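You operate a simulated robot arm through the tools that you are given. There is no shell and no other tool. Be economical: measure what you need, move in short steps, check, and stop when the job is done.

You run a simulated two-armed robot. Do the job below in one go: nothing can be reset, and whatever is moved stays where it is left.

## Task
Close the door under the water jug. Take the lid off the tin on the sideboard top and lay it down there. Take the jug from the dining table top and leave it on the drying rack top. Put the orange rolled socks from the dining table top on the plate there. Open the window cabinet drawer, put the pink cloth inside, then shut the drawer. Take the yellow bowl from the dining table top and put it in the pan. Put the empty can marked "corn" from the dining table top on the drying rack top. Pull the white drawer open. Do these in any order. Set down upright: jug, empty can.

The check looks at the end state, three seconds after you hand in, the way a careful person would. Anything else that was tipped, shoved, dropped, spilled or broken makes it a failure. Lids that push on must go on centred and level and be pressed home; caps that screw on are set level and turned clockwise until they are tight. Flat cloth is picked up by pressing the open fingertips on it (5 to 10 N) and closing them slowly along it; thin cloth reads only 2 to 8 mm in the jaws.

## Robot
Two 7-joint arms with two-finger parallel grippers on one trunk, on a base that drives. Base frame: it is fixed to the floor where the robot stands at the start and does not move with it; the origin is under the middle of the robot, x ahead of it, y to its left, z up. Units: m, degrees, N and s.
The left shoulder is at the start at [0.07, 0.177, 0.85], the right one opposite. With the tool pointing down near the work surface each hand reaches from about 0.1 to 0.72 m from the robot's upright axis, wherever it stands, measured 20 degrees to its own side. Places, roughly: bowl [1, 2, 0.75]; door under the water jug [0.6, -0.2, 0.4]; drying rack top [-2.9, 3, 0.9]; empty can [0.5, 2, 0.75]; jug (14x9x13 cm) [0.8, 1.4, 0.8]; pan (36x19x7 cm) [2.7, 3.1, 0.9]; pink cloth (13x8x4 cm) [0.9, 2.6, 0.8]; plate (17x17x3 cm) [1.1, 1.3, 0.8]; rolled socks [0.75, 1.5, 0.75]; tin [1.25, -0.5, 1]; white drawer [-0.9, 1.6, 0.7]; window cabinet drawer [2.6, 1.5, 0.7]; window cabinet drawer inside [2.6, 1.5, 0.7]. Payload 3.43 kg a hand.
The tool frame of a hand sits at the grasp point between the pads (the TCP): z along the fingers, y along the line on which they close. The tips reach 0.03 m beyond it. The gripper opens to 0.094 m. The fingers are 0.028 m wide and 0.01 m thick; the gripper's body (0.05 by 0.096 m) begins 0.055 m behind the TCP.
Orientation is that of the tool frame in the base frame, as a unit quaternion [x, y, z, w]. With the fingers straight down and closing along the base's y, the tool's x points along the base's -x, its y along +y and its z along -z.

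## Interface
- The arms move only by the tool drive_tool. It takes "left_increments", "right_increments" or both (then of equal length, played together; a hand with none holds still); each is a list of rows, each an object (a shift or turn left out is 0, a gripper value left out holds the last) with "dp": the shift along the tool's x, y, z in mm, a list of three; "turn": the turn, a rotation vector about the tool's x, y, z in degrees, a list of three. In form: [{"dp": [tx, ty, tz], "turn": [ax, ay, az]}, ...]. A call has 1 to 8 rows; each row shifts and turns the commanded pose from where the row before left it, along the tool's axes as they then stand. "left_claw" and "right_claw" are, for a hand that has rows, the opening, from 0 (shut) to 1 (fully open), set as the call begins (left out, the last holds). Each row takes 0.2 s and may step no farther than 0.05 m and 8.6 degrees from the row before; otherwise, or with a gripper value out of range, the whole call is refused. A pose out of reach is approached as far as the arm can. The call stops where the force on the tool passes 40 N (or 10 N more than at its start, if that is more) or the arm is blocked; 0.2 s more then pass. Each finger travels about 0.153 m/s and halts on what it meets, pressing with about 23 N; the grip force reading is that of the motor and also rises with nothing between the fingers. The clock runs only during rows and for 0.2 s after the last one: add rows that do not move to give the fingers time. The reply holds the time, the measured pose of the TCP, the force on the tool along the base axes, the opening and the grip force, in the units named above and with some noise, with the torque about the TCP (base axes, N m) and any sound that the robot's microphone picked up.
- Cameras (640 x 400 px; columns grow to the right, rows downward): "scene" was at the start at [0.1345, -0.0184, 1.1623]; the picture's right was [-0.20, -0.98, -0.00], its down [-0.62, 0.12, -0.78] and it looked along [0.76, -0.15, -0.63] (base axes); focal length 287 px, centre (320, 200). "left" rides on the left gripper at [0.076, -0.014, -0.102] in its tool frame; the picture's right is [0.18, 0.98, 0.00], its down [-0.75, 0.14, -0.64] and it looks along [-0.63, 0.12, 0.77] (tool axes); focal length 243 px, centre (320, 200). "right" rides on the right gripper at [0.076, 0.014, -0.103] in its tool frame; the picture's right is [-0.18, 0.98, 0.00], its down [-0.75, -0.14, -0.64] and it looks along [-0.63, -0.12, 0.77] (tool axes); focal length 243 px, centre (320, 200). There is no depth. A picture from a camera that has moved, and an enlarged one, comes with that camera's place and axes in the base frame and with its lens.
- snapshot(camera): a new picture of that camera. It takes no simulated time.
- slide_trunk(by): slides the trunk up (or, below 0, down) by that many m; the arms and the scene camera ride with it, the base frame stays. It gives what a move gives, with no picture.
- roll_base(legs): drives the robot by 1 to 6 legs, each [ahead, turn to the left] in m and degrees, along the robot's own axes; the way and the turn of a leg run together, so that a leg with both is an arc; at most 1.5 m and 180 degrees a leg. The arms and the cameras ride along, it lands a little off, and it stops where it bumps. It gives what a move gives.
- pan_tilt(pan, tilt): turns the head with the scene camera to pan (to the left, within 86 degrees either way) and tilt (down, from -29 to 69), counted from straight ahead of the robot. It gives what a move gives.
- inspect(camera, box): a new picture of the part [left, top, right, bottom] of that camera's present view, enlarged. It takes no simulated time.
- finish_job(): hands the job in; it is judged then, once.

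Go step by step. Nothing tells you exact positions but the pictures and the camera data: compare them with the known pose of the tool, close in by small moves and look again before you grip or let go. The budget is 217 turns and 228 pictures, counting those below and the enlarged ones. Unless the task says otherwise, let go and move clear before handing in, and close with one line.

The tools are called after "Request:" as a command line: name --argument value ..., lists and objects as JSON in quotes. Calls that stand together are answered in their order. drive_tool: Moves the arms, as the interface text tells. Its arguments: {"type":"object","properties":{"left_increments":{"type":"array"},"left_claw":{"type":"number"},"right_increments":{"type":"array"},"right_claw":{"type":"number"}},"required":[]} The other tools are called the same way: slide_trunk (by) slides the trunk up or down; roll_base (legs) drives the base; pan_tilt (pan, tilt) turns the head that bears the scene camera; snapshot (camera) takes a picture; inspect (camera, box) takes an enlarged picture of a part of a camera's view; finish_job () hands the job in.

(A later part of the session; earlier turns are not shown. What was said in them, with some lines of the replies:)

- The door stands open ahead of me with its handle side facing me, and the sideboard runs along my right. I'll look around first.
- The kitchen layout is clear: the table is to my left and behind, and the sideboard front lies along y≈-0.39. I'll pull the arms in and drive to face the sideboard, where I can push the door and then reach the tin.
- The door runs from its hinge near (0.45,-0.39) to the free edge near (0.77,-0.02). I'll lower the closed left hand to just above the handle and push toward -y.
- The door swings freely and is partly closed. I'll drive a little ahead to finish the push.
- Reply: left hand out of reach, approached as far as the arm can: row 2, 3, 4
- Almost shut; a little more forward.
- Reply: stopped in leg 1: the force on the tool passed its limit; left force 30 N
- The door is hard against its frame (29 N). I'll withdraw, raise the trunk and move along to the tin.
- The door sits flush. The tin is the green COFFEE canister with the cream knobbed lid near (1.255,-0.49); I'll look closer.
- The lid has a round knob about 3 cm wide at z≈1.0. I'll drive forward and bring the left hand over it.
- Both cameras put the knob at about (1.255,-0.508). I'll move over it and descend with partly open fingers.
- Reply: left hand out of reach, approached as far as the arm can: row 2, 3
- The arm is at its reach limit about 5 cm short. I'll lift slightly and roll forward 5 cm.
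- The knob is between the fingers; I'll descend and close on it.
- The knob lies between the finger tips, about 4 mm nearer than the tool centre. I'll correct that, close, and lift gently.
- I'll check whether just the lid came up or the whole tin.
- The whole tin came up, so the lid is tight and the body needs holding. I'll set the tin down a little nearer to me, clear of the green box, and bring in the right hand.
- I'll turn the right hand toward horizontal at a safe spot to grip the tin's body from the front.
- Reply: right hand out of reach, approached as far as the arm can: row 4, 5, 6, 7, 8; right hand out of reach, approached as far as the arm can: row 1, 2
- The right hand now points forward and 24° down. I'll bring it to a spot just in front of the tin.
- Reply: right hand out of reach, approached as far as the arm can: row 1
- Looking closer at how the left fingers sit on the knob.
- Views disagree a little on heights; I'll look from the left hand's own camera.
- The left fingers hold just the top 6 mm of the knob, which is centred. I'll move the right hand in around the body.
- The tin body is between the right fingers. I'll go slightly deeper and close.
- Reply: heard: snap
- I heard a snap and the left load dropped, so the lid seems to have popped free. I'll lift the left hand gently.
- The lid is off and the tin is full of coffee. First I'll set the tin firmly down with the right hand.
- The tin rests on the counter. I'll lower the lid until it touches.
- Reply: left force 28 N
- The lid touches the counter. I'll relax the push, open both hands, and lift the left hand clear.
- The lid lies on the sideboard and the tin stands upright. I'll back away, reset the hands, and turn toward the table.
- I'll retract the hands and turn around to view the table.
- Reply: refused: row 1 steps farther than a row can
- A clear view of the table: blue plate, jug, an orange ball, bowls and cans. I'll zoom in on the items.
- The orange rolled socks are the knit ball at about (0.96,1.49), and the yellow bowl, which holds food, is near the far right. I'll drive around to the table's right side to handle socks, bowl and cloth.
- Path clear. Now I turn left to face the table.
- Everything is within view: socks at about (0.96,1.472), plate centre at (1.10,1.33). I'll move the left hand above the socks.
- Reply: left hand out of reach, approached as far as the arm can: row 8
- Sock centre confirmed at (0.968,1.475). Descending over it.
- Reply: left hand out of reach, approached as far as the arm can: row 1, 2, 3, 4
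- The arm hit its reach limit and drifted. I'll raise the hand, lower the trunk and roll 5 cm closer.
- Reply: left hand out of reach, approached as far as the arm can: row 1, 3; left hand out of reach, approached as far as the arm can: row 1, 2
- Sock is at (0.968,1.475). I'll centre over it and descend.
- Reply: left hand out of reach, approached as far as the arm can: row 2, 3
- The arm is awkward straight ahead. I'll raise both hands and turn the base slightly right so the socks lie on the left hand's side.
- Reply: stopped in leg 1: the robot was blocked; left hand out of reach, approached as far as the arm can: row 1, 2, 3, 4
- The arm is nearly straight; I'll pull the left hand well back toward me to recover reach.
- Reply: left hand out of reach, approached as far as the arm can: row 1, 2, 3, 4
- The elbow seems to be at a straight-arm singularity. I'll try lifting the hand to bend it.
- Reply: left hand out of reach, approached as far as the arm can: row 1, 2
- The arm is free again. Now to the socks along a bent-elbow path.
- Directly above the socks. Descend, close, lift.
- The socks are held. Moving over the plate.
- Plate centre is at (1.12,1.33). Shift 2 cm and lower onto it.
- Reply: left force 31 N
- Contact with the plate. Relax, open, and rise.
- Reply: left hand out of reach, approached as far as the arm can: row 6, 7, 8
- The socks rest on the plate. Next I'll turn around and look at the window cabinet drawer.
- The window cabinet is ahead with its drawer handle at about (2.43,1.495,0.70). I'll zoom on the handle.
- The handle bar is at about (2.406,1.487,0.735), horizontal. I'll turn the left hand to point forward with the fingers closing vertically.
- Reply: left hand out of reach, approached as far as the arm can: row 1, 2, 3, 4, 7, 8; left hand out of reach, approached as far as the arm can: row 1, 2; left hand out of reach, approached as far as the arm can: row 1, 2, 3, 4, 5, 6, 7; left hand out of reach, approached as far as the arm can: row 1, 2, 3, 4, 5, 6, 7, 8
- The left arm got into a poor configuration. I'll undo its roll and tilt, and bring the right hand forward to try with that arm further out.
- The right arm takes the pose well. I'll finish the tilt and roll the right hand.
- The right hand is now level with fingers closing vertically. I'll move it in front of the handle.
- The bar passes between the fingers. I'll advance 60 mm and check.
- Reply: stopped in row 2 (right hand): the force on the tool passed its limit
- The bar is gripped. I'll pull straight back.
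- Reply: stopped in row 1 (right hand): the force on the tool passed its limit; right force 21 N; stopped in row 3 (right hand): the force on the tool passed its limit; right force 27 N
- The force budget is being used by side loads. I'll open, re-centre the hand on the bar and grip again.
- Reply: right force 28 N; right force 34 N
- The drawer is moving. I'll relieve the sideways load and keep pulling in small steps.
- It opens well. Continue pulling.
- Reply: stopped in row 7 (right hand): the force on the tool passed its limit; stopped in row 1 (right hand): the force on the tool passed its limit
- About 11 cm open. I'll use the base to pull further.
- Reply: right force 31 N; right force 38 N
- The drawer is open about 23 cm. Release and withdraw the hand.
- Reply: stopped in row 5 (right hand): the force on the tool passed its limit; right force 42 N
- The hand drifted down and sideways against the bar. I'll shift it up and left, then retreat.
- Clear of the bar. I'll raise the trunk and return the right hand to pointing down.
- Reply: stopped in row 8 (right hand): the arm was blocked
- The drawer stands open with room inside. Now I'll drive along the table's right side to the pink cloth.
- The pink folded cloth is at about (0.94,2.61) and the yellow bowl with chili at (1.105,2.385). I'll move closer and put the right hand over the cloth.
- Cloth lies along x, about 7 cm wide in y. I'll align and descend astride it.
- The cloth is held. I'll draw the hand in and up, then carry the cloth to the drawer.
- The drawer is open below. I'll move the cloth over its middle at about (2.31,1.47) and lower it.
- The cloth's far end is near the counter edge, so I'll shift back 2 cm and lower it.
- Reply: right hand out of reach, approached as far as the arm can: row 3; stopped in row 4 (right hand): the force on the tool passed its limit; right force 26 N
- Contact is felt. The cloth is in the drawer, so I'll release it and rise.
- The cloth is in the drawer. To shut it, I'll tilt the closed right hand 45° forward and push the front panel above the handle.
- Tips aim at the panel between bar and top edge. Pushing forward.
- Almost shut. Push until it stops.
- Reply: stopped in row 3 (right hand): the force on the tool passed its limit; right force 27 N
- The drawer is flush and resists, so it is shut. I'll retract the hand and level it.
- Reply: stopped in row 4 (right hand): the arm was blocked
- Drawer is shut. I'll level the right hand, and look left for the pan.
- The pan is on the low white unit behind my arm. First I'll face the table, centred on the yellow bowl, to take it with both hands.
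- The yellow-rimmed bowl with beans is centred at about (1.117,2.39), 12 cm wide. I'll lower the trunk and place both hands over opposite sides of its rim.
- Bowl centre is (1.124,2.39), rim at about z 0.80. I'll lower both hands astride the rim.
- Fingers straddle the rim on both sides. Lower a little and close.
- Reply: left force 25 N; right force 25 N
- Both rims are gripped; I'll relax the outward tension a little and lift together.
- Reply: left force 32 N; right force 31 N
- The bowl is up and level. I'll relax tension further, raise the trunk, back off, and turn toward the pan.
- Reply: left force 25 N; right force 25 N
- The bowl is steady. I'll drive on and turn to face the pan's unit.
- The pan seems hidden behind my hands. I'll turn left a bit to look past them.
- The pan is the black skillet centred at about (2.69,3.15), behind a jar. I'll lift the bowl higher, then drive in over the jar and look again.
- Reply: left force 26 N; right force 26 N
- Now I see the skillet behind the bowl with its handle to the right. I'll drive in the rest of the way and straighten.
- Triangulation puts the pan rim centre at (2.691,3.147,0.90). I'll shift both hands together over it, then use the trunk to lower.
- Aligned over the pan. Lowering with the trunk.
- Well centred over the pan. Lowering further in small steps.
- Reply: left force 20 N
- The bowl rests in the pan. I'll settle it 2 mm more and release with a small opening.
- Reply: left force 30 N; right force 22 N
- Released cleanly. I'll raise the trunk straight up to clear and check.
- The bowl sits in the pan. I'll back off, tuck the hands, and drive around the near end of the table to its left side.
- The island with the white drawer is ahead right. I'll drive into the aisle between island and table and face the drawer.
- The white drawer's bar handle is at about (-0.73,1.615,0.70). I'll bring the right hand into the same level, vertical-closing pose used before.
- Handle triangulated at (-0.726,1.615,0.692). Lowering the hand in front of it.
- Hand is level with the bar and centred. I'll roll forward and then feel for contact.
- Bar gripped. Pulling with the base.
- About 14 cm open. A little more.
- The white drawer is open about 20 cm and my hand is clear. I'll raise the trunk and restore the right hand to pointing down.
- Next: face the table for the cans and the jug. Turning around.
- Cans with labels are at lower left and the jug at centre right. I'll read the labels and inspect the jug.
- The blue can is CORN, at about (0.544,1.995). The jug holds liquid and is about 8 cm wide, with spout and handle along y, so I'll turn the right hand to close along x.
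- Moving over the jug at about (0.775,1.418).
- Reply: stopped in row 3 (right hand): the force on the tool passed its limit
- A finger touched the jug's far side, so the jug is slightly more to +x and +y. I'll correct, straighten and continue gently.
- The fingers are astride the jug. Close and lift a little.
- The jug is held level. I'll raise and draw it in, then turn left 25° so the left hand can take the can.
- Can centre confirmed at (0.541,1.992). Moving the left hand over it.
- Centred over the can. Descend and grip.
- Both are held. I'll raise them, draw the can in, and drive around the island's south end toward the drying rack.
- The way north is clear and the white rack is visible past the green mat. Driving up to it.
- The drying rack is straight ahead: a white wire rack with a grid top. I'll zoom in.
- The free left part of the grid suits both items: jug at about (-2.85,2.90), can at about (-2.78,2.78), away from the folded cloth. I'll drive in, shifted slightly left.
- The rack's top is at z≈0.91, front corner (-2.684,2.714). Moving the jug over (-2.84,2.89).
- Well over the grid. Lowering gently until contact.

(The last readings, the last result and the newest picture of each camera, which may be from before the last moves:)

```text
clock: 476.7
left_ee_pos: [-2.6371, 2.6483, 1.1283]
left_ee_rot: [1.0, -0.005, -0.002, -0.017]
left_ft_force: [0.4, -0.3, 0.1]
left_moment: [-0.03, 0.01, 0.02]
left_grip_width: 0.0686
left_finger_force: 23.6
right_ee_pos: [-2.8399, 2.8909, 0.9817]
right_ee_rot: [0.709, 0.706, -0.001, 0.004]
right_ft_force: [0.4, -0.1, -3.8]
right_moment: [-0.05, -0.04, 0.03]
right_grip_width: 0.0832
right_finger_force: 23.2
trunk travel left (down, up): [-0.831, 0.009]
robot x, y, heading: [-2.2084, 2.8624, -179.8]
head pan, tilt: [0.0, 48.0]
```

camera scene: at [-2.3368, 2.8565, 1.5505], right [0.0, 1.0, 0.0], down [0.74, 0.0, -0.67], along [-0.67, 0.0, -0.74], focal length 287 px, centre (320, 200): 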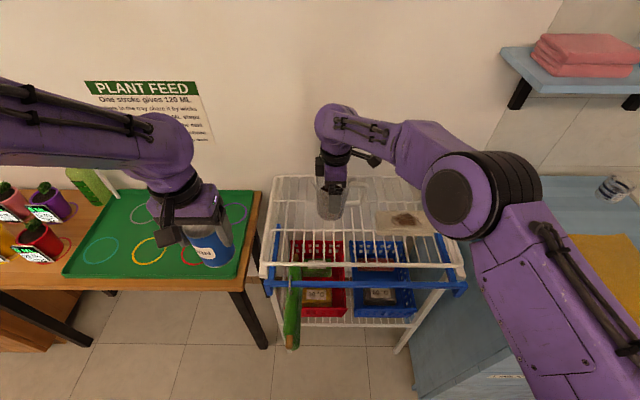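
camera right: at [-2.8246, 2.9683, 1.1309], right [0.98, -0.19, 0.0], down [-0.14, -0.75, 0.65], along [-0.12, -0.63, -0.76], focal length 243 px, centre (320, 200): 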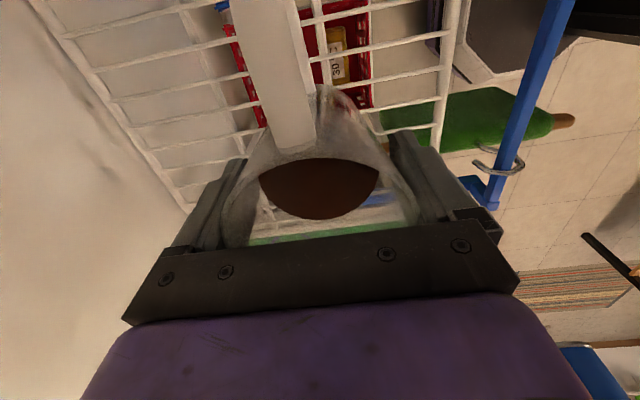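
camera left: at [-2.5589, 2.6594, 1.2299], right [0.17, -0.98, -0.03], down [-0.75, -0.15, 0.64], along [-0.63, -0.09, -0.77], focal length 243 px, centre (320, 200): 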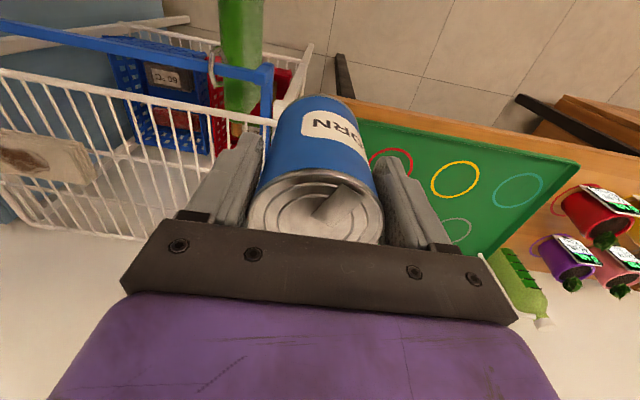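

Request:
drive_tool --right_increments '[{"dp": [0, 0, 2]}, {"dp": [0, 0, 2]}, {"dp": [0, 0, 2]}]'

Request:
drive_tool --right_increments '[{"dp": [0, 0, 2]}, {"dp": [0, 0, 2]}, {"dp": [0, 0, 2]}]'

Request:
inspect --camera "scene" --box '[260, 150, 420, 275]'

```text
clock: 477.5
left_ee_pos: [-2.6358, 2.6486, 1.1279]
left_ee_rot: [1.0, -0.006, -0.002, -0.017]
left_ft_force: [-0.7, 0.2, -0.4]
left_moment: [-0.03, 0.01, 0.01]
left_grip_width: 0.0685
left_finger_force: 23.3
right_ee_pos: [-2.8393, 2.8909, 0.9753]
right_ee_rot: [0.708, 0.706, -0.001, 0.004]
right_ft_force: [0.1, 0.2, -4.3]
right_moment: [-0.05, -0.02, 0.06]
right_grip_width: 0.0833
right_finger_force: 23.4
trunk travel left (down, up): [-0.831, 0.009]
robot x, y, heading: [-2.2103, 2.8556, -179.8]
head pan, tilt: [0.0, 48.0]
```

```text
clock: 478.3
left_ee_pos: [-2.6369, 2.6483, 1.1286]
left_ee_rot: [1.0, -0.006, -0.002, -0.017]
left_ft_force: [-1.0, -0.4, -0.2]
left_moment: [0.01, -0.01, 0.03]
left_grip_width: 0.0687
left_finger_force: 23.1
right_ee_pos: [-2.8387, 2.8889, 0.9705]
right_ee_rot: [0.708, 0.706, 0.0, 0.002]
right_ft_force: [-0.7, -0.3, -3.8]
right_moment: [-0.02, -0.01, -0.02]
right_grip_width: 0.0832
right_finger_force: 22.9
trunk travel left (down, up): [-0.831, 0.009]
robot x, y, heading: [-2.205, 2.8595, -179.8]
head pan, tilt: [0.0, 48.0]
```

```text
3.20 times, centred on (340, 212) of scene
camera zoom: at [-2.3373, 2.8564, 1.5504], right [0.0, 1.0, 0.0], down [0.74, 0.0, -0.67], along [-0.67, 0.0, -0.74], focal length 920 px, centre (256, 160)
```

zoom: 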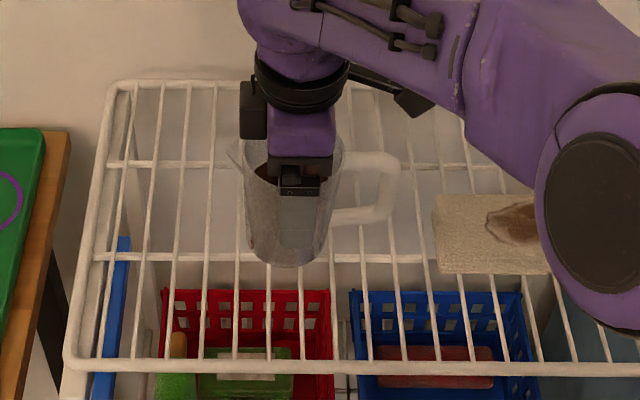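

No contact yet; the grid may be lower than estimated. I'll continue down in small steps.

Request:
drive_tool --right_increments '[{"dp": [0, 0, 2]}, {"dp": [0, 0, 2]}, {"dp": [0, 0, 2]}, {"dp": [0, 0, 2]}]'

Request:
drive_tool --right_increments '[{"dp": [0, 0, 2]}, {"dp": [0, 0, 2]}, {"dp": [0, 0, 2]}, {"dp": [0, 0, 2]}]'

Request:
inspect --camera "scene" --box '[260, 150, 420, 275]'

```text
clock: 479.3
left_ee_pos: [-2.6345, 2.6463, 1.128]
left_ee_rot: [1.0, -0.005, -0.003, -0.016]
left_ft_force: [0.4, 0.1, -0.1]
left_moment: [-0.03, -0.01, 0.01]
left_grip_width: 0.0685
left_finger_force: 22.5
right_ee_pos: [-2.8385, 2.8887, 0.965]
right_ee_rot: [0.708, 0.706, -0.001, 0.001]
right_ft_force: [-2.7, -1.8, 20.4]
right_moment: [0.03, -0.12, -0.02]
right_grip_width: 0.0834
right_finger_force: 22.6
trunk travel left (down, up): [-0.831, 0.009]
robot x, y, heading: [-2.2065, 2.8589, -179.5]
head pan, tilt: [0.0, 48.0]
```

```text
clock: 480.3
left_ee_pos: [-2.6338, 2.6471, 1.1269]
left_ee_rot: [1.0, -0.006, -0.002, -0.017]
left_ft_force: [0.3, 0.5, -0.4]
left_moment: [-0.01, -0.04, 0.01]
left_grip_width: 0.0686
left_finger_force: 22.5
right_ee_pos: [-2.8374, 2.8897, 0.9549]
right_ee_rot: [0.709, 0.706, -0.002, 0.003]
right_ft_force: [-3.8, -2.8, 20.5]
right_moment: [0.04, -0.16, -0.01]
right_grip_width: 0.0831
right_finger_force: 22.6
trunk travel left (down, up): [-0.831, 0.009]
robot x, y, heading: [-2.2075, 2.856, -179.6]
head pan, tilt: [0.0, 48.0]
```

```text
3.20 times, centred on (340, 212) of scene
camera zoom: at [-2.334, 2.8554, 1.5508], right [0.0, 1.0, 0.0], down [0.74, 0.0, -0.67], along [-0.67, 0.0, -0.74], focal length 920 px, centre (256, 160)
```

zoom: 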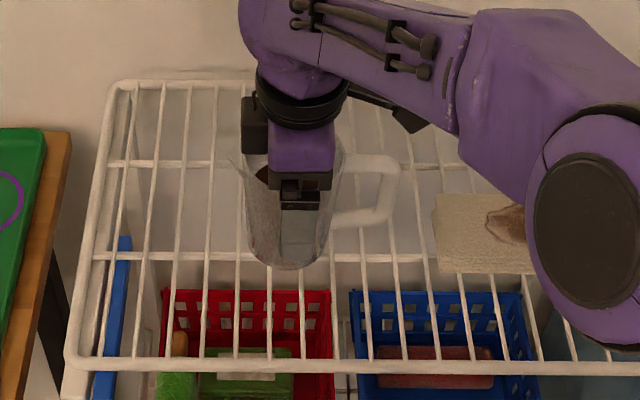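

The jug stands on the grid (contact at 0.967). Release and rise straight up.

Request:
drive_tool --right_increments '[{"dp": [0, 0, -2]}, {"dp": [0, 0, 0]}, {"dp": [0, 0, 0]}, {"dp": [0, 0, 0]}]' --right_claw 1

Request:
snapshot --camera "right"

```text
clock: 481.3
left_ee_pos: [-2.637, 2.6475, 1.1274]
left_ee_rot: [1.0, -0.007, -0.002, -0.016]
left_ft_force: [1.0, 0.3, -0.1]
left_moment: [0.01, 0.02, 0.01]
left_grip_width: 0.0684
left_finger_force: 22.8
right_ee_pos: [-2.8388, 2.8908, 0.9563]
right_ee_rot: [0.708, 0.706, -0.001, 0.004]
right_ft_force: [-0.2, 1.0, -0.1]
right_moment: [0.01, -0.02, 0.0]
right_grip_width: 0.0939
right_finger_force: 0.1
trunk travel left (down, up): [-0.831, 0.009]
robot x, y, heading: [-2.2087, 2.8577, -179.9]
head pan, tilt: [0.0, 48.0]
```

```text
47 pictures are left
camera right: at [-2.824, 2.9671, 1.058], right [0.98, -0.19, 0.0], down [-0.15, -0.75, 0.65], along [-0.12, -0.63, -0.76], focal length 243 px, centre (320, 200)
```

right: 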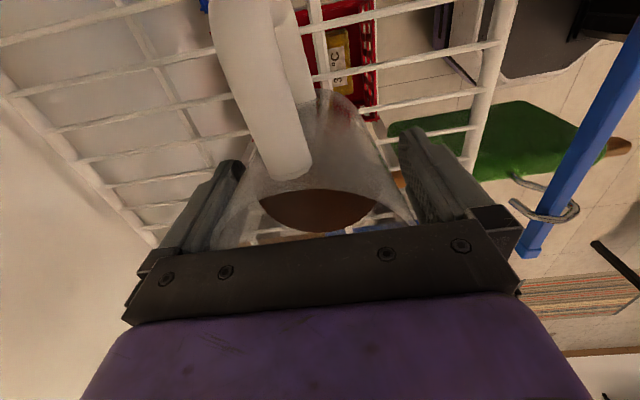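

Request:
drive_tool --right_increments '[{"dp": [0, 0, -12]}, {"dp": [0, 0, -15]}, {"dp": [0, 0, -20]}, {"dp": [0, 0, -20]}, {"dp": [0, 0, -30]}, {"dp": [0, 0, -30]}, {"dp": [0, 0, -30]}]'

Request:
drive_tool --right_increments '[{"dp": [35, 30, 0]}, {"dp": [35, 30, 0]}, {"dp": [35, 30, 0]}, {"dp": [35, 30, 0]}]'

Request:
snapshot --camera "scene"

Request:
inspect --camera "scene" --box '[240, 150, 480, 300]'

```text
clock: 482.9
left_ee_pos: [-2.6357, 2.6484, 1.1276]
left_ee_rot: [1.0, -0.006, -0.001, -0.016]
left_ft_force: [0.0, 0.7, -0.6]
left_moment: [0.0, 0.04, -0.01]
left_grip_width: 0.0682
left_finger_force: 23.4
right_ee_pos: [-2.8391, 2.8905, 1.1149]
right_ee_rot: [0.708, 0.706, 0.0, 0.004]
right_ft_force: [-0.2, 0.0, 0.0]
right_moment: [-0.01, 0.03, -0.03]
right_grip_width: 0.0939
right_finger_force: 0.0
trunk travel left (down, up): [-0.831, 0.009]
robot x, y, heading: [-2.2118, 2.8571, -179.7]
head pan, tilt: [0.0, 48.0]
```

```text
clock: 483.9
left_ee_pos: [-2.6341, 2.6509, 1.1285]
left_ee_rot: [1.0, -0.006, -0.003, -0.015]
left_ft_force: [0.7, 0.1, -0.2]
left_moment: [-0.01, -0.01, -0.02]
left_grip_width: 0.0687
left_finger_force: 23.0
right_ee_pos: [-2.716, 3.0324, 1.1135]
right_ee_rot: [0.708, 0.706, -0.003, 0.003]
right_ft_force: [-1.0, 0.6, -0.1]
right_moment: [0.01, 0.02, 0.03]
right_grip_width: 0.0938
right_finger_force: 0.1
trunk travel left (down, up): [-0.831, 0.009]
robot x, y, heading: [-2.2077, 2.8585, -180.0]
head pan, tilt: [0.0, 48.0]
```

```text
46 pictures are left
camera scene: at [-2.3341, 2.8591, 1.5507], right [0.0, 1.0, 0.0], down [0.74, 0.0, -0.67], along [-0.67, 0.0, -0.74], focal length 287 px, centre (320, 200)
```

scene: 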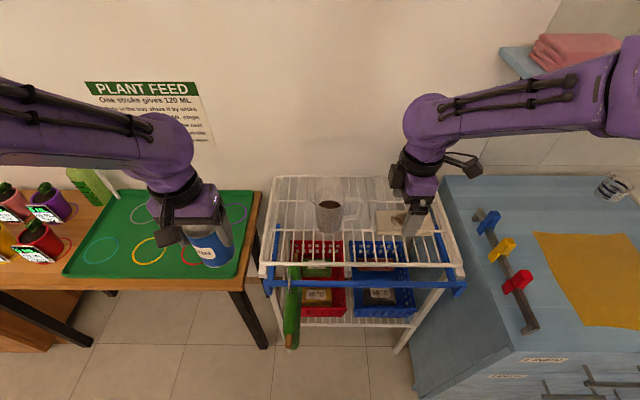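

```text
2.67 times, centred on (360, 225) of scene
camera zoom: at [-2.3341, 2.8591, 1.5507], right [0.0, 1.0, 0.0], down [0.74, 0.0, -0.67], along [-0.67, 0.0, -0.74], focal length 766 px, centre (213, 133)
```

zoom: 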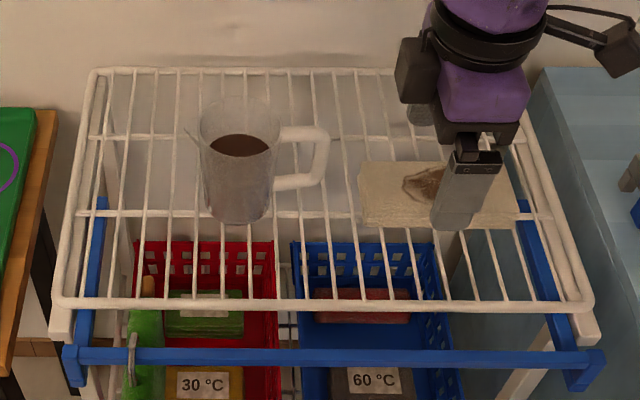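

The jug stands upright on the rack. Now the can goes to about (-2.77,2.78).

Request:
drive_tool --left_increments '[{"dp": [-23, -22, 0]}, {"dp": [-23, -22, 0]}, {"dp": [-23, -22, 0]}, {"dp": [-23, -22, 0]}, {"dp": [-22, -22, 0]}, {"dp": [-22, -21, 0]}, {"dp": [0, 0, 0]}]'

Request:
drive_tool --left_increments '[{"dp": [0, 0, 30]}, {"dp": [0, 0, 30]}, {"dp": [0, 0, 30]}, {"dp": [0, 0, 30]}, {"dp": [0, 0, 15]}, {"dp": [0, 0, 0]}]'

Request:
inspect --camera "scene" --box '[240, 150, 480, 300]'

Request:
snapshot --camera "left"

```text
clock: 485.5
left_ee_pos: [-2.7698, 2.7801, 1.1322]
left_ee_rot: [1.0, -0.007, -0.002, -0.017]
left_ft_force: [0.0, 1.3, -0.7]
left_moment: [0.01, 0.0, -0.01]
left_grip_width: 0.0685
left_finger_force: 22.8
right_ee_pos: [-2.7194, 3.0292, 1.1117]
right_ee_rot: [0.708, 0.706, -0.001, 0.003]
right_ft_force: [-0.2, 0.3, -0.4]
right_moment: [0.02, -0.01, 0.02]
right_grip_width: 0.0939
right_finger_force: 0.0
trunk travel left (down, up): [-0.831, 0.009]
robot x, y, heading: [-2.2074, 2.8621, -179.7]
head pan, tilt: [0.0, 48.0]
```

```text
clock: 486.9
left_ee_pos: [-2.7702, 2.7848, 0.9969]
left_ee_rot: [1.0, -0.006, -0.003, -0.016]
left_ft_force: [-0.3, -0.1, -0.3]
left_moment: [0.0, -0.03, 0.02]
left_grip_width: 0.0686
left_finger_force: 22.9
right_ee_pos: [-2.7174, 3.031, 1.1128]
right_ee_rot: [0.708, 0.706, -0.001, 0.003]
right_ft_force: [-0.5, -0.8, 0.2]
right_moment: [-0.03, -0.01, -0.03]
right_grip_width: 0.094
right_finger_force: 0.0
trunk travel left (down, up): [-0.831, 0.009]
robot x, y, heading: [-2.2055, 2.8573, -179.8]
head pan, tilt: [0.0, 48.0]
```

```text
2.67 times, centred on (360, 225) of scene
camera zoom: at [-2.3359, 2.8565, 1.5506], right [0.0, 1.0, 0.0], down [0.74, 0.0, -0.67], along [-0.67, 0.0, -0.74], focal length 766 px, centre (213, 133)
```

zoom: 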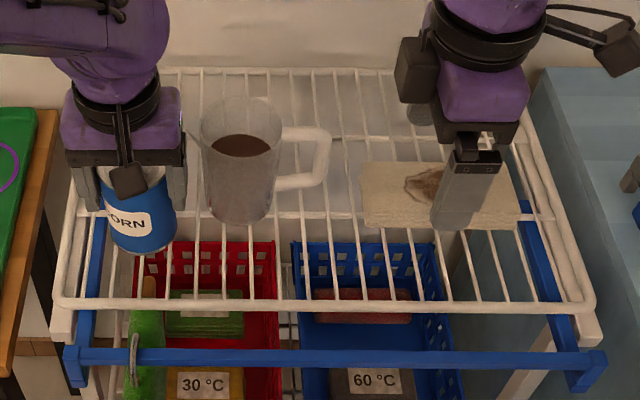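

```text
43 pictures are left
camera left: at [-2.6932, 2.7946, 1.0998], right [0.17, -0.98, -0.03], down [-0.75, -0.15, 0.64], along [-0.64, -0.09, -0.77], focal length 243 px, centre (320, 200)
```

left: 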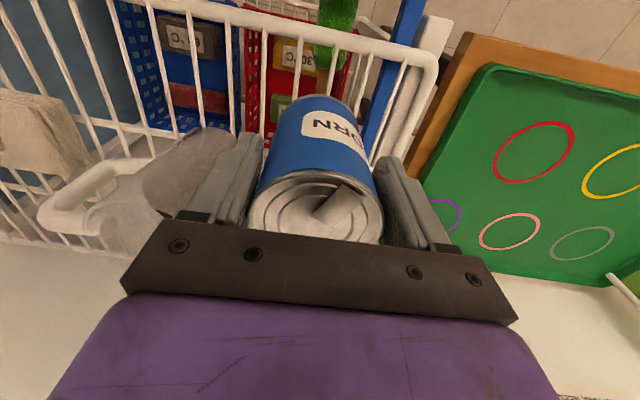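

Request:
drive_tool --left_increments '[{"dp": [0, 2, 12]}, {"dp": [0, 2, 8]}, {"dp": [0, 0, 3]}, {"dp": [0, 0, 2]}, {"dp": [0, 0, 2]}]'

Request:
drive_tool --left_increments '[{"dp": [0, 0, 2]}, {"dp": [0, 0, 2]}]'

Request:
drive_tool --left_increments '[{"dp": [0, 0, 2]}, {"dp": [0, 0, 2]}]'

```text
clock: 488.1
left_ee_pos: [-2.7716, 2.7822, 0.9712]
left_ee_rot: [1.0, -0.006, -0.001, -0.017]
left_ft_force: [0.5, 0.9, -0.5]
left_moment: [-0.01, -0.02, 0.0]
left_grip_width: 0.0686
left_finger_force: 23.0
right_ee_pos: [-2.7198, 3.0304, 1.1106]
right_ee_rot: [0.709, 0.706, -0.001, 0.003]
right_ft_force: [-0.8, -1.0, -0.3]
right_moment: [-0.03, 0.02, 0.01]
right_grip_width: 0.0941
right_finger_force: 0.2
trunk travel left (down, up): [-0.831, 0.009]
robot x, y, heading: [-2.2096, 2.8597, -179.9]
head pan, tilt: [0.0, 48.0]
```

```text
clock: 488.7
left_ee_pos: [-2.7718, 2.7823, 0.9657]
left_ee_rot: [1.0, -0.006, -0.001, -0.016]
left_ft_force: [0.3, -0.7, -0.4]
left_moment: [-0.03, -0.01, -0.01]
left_grip_width: 0.0686
left_finger_force: 23.0
right_ee_pos: [-2.7191, 3.0301, 1.1112]
right_ee_rot: [0.709, 0.706, -0.001, 0.003]
right_ft_force: [1.2, 0.1, -0.3]
right_moment: [0.0, -0.01, 0.01]
right_grip_width: 0.0942
right_finger_force: 0.1
trunk travel left (down, up): [-0.831, 0.009]
robot x, y, heading: [-2.2091, 2.8551, -179.9]
head pan, tilt: [0.0, 48.0]
```

```text
clock: 489.3
left_ee_pos: [-2.7706, 2.7828, 0.9647]
left_ee_rot: [1.0, -0.007, -0.005, -0.016]
left_ft_force: [-0.4, -0.4, 10.6]
left_moment: [-0.38, 0.06, -0.02]
left_grip_width: 0.0685
left_finger_force: 22.9
right_ee_pos: [-2.7179, 3.0307, 1.1144]
right_ee_rot: [0.708, 0.706, -0.001, 0.002]
right_ft_force: [-0.7, 0.1, -0.8]
right_moment: [0.01, -0.01, 0.01]
right_grip_width: 0.0939
right_finger_force: 0.0
trunk travel left (down, up): [-0.831, 0.009]
robot x, y, heading: [-2.2073, 2.8566, -179.8]
head pan, tilt: [0.0, 48.0]
```

The can touches the grid. Release and rise.

Request:
drive_tool --left_increments '[{"dp": [0, 0, 0]}, {"dp": [0, 0, 0]}, {"dp": [0, 0, 0]}]' --left_claw 0.95

Request:
drive_tool --left_increments '[{"dp": [0, 0, -15]}, {"dp": [0, 0, -20]}, {"dp": [0, 0, -30]}, {"dp": [0, 0, -30]}, {"dp": [0, 0, -30]}, {"dp": [0, 0, -30]}]'

Request:
drive_tool --left_increments '[{"dp": [40, 20, 0]}, {"dp": [40, 20, 0]}, {"dp": [40, 20, 0]}, {"dp": [40, 20, 0]}]' --right_increments '[{"dp": [0, 40, 0]}, {"dp": [0, 40, 0]}, {"dp": [0, 40, 0]}, {"dp": [0, 40, 0]}]'

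Request:
inspect --camera "scene" --box '[240, 150, 480, 300]'

```text
clock: 490.1
left_ee_pos: [-2.77, 2.7834, 0.963]
left_ee_rot: [1.0, -0.006, -0.001, -0.017]
left_ft_force: [0.7, -0.4, 0.2]
left_moment: [0.0, -0.01, -0.02]
left_grip_width: 0.0895
left_finger_force: 0.1
right_ee_pos: [-2.7184, 3.0305, 1.1118]
right_ee_rot: [0.709, 0.705, -0.001, 0.002]
right_ft_force: [0.0, 0.9, -0.1]
right_moment: [-0.01, -0.02, -0.01]
right_grip_width: 0.0941
right_finger_force: 0.1
trunk travel left (down, up): [-0.831, 0.009]
robot x, y, heading: [-2.2081, 2.8554, -180.1]
head pan, tilt: [0.0, 48.0]
```

```text
clock: 491.5
left_ee_pos: [-2.7689, 2.777, 1.1188]
left_ee_rot: [1.0, -0.007, -0.003, -0.017]
left_ft_force: [0.0, -0.2, -0.6]
left_moment: [-0.02, 0.01, -0.02]
left_grip_width: 0.0892
left_finger_force: 0.0
right_ee_pos: [-2.7175, 3.031, 1.1126]
right_ee_rot: [0.709, 0.706, -0.002, 0.003]
right_ft_force: [-0.4, -0.8, 1.0]
right_moment: [-0.02, -0.02, -0.04]
right_grip_width: 0.0944
right_finger_force: 0.0
trunk travel left (down, up): [-0.831, 0.009]
robot x, y, heading: [-2.2091, 2.8588, -179.9]
head pan, tilt: [0.0, 48.0]
```

```text
clock: 492.5
left_ee_pos: [-2.608, 2.6944, 1.1152]
left_ee_rot: [1.0, -0.006, -0.004, -0.017]
left_ft_force: [0.0, 1.0, -0.3]
left_moment: [0.0, 0.01, -0.01]
left_grip_width: 0.0894
left_finger_force: 0.0
right_ee_pos: [-2.557, 3.0298, 1.1137]
right_ee_rot: [0.708, 0.706, -0.003, 0.001]
right_ft_force: [0.6, 0.5, 0.6]
right_moment: [0.01, 0.04, -0.02]
right_grip_width: 0.0936
right_finger_force: 0.1
trunk travel left (down, up): [-0.831, 0.009]
robot x, y, heading: [-2.2107, 2.857, -179.5]
head pan, tilt: [0.0, 48.0]
```

```text
2.67 times, centred on (360, 225) of scene
camera zoom: at [-2.3311, 2.8566, 1.551], right [0.0, 1.0, 0.0], down [0.74, 0.0, -0.67], along [-0.67, 0.0, -0.74], focal length 766 px, centre (213, 133)
```

zoom: 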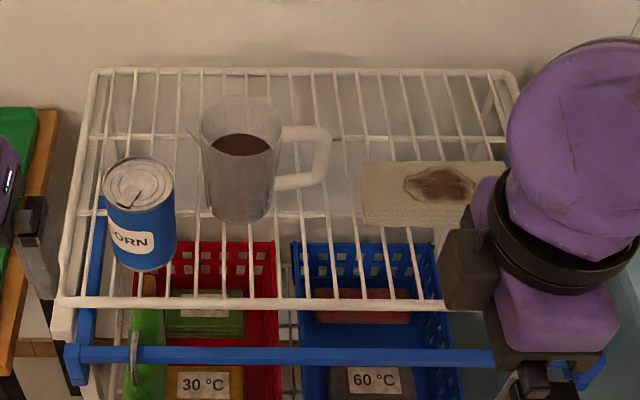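

Jug and can both stand upright on the rack. I'll back away and hand in.

Request:
roll_base --legs '[[-0.25, 0]]'

Request:
snapshot --camera "scene"

```text
clock: 494.3
left_ee_pos: [-2.3665, 2.6945, 1.113]
left_ee_rot: [1.0, -0.004, -0.002, -0.017]
left_ft_force: [-0.7, 0.3, 0.7]
left_moment: [0.01, -0.01, 0.03]
left_grip_width: 0.0896
left_finger_force: 0.1
right_ee_pos: [-2.3145, 3.0294, 1.1124]
right_ee_rot: [0.707, 0.707, 0.0, 0.003]
right_ft_force: [0.2, 0.6, 0.6]
right_moment: [0.0, -0.02, -0.02]
right_grip_width: 0.094
right_finger_force: 0.0
trunk travel left (down, up): [-0.831, 0.009]
robot x, y, heading: [-1.9582, 2.8593, -179.7]
head pan, tilt: [0.0, 48.0]
```

```text
41 pictures are left
camera scene: at [-2.0908, 2.8572, 1.5504], right [-0.01, 1.0, 0.0], down [0.74, 0.0, -0.67], along [-0.67, 0.0, -0.74], focal length 287 px, centre (320, 200)
```

scene: 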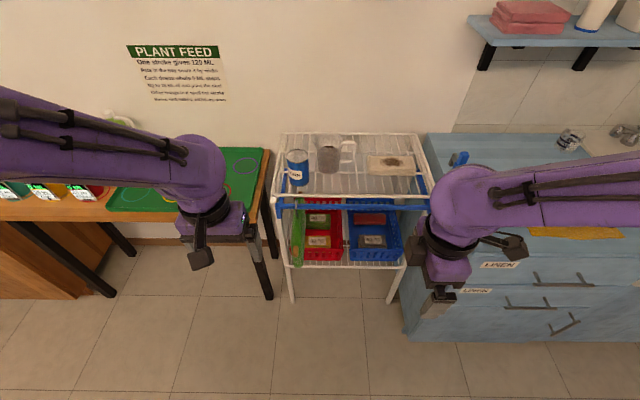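

Everything is in place and both hands are clear, so I'm handing in.

Request:
finish_job

```text
The job is handed in.
```

I did all eight tasks and handed the job in. The jug and the empty corn can are standing upright on the drying rack. I moved the tin about 5 cm toward the front of the sideboard to get its lid off.
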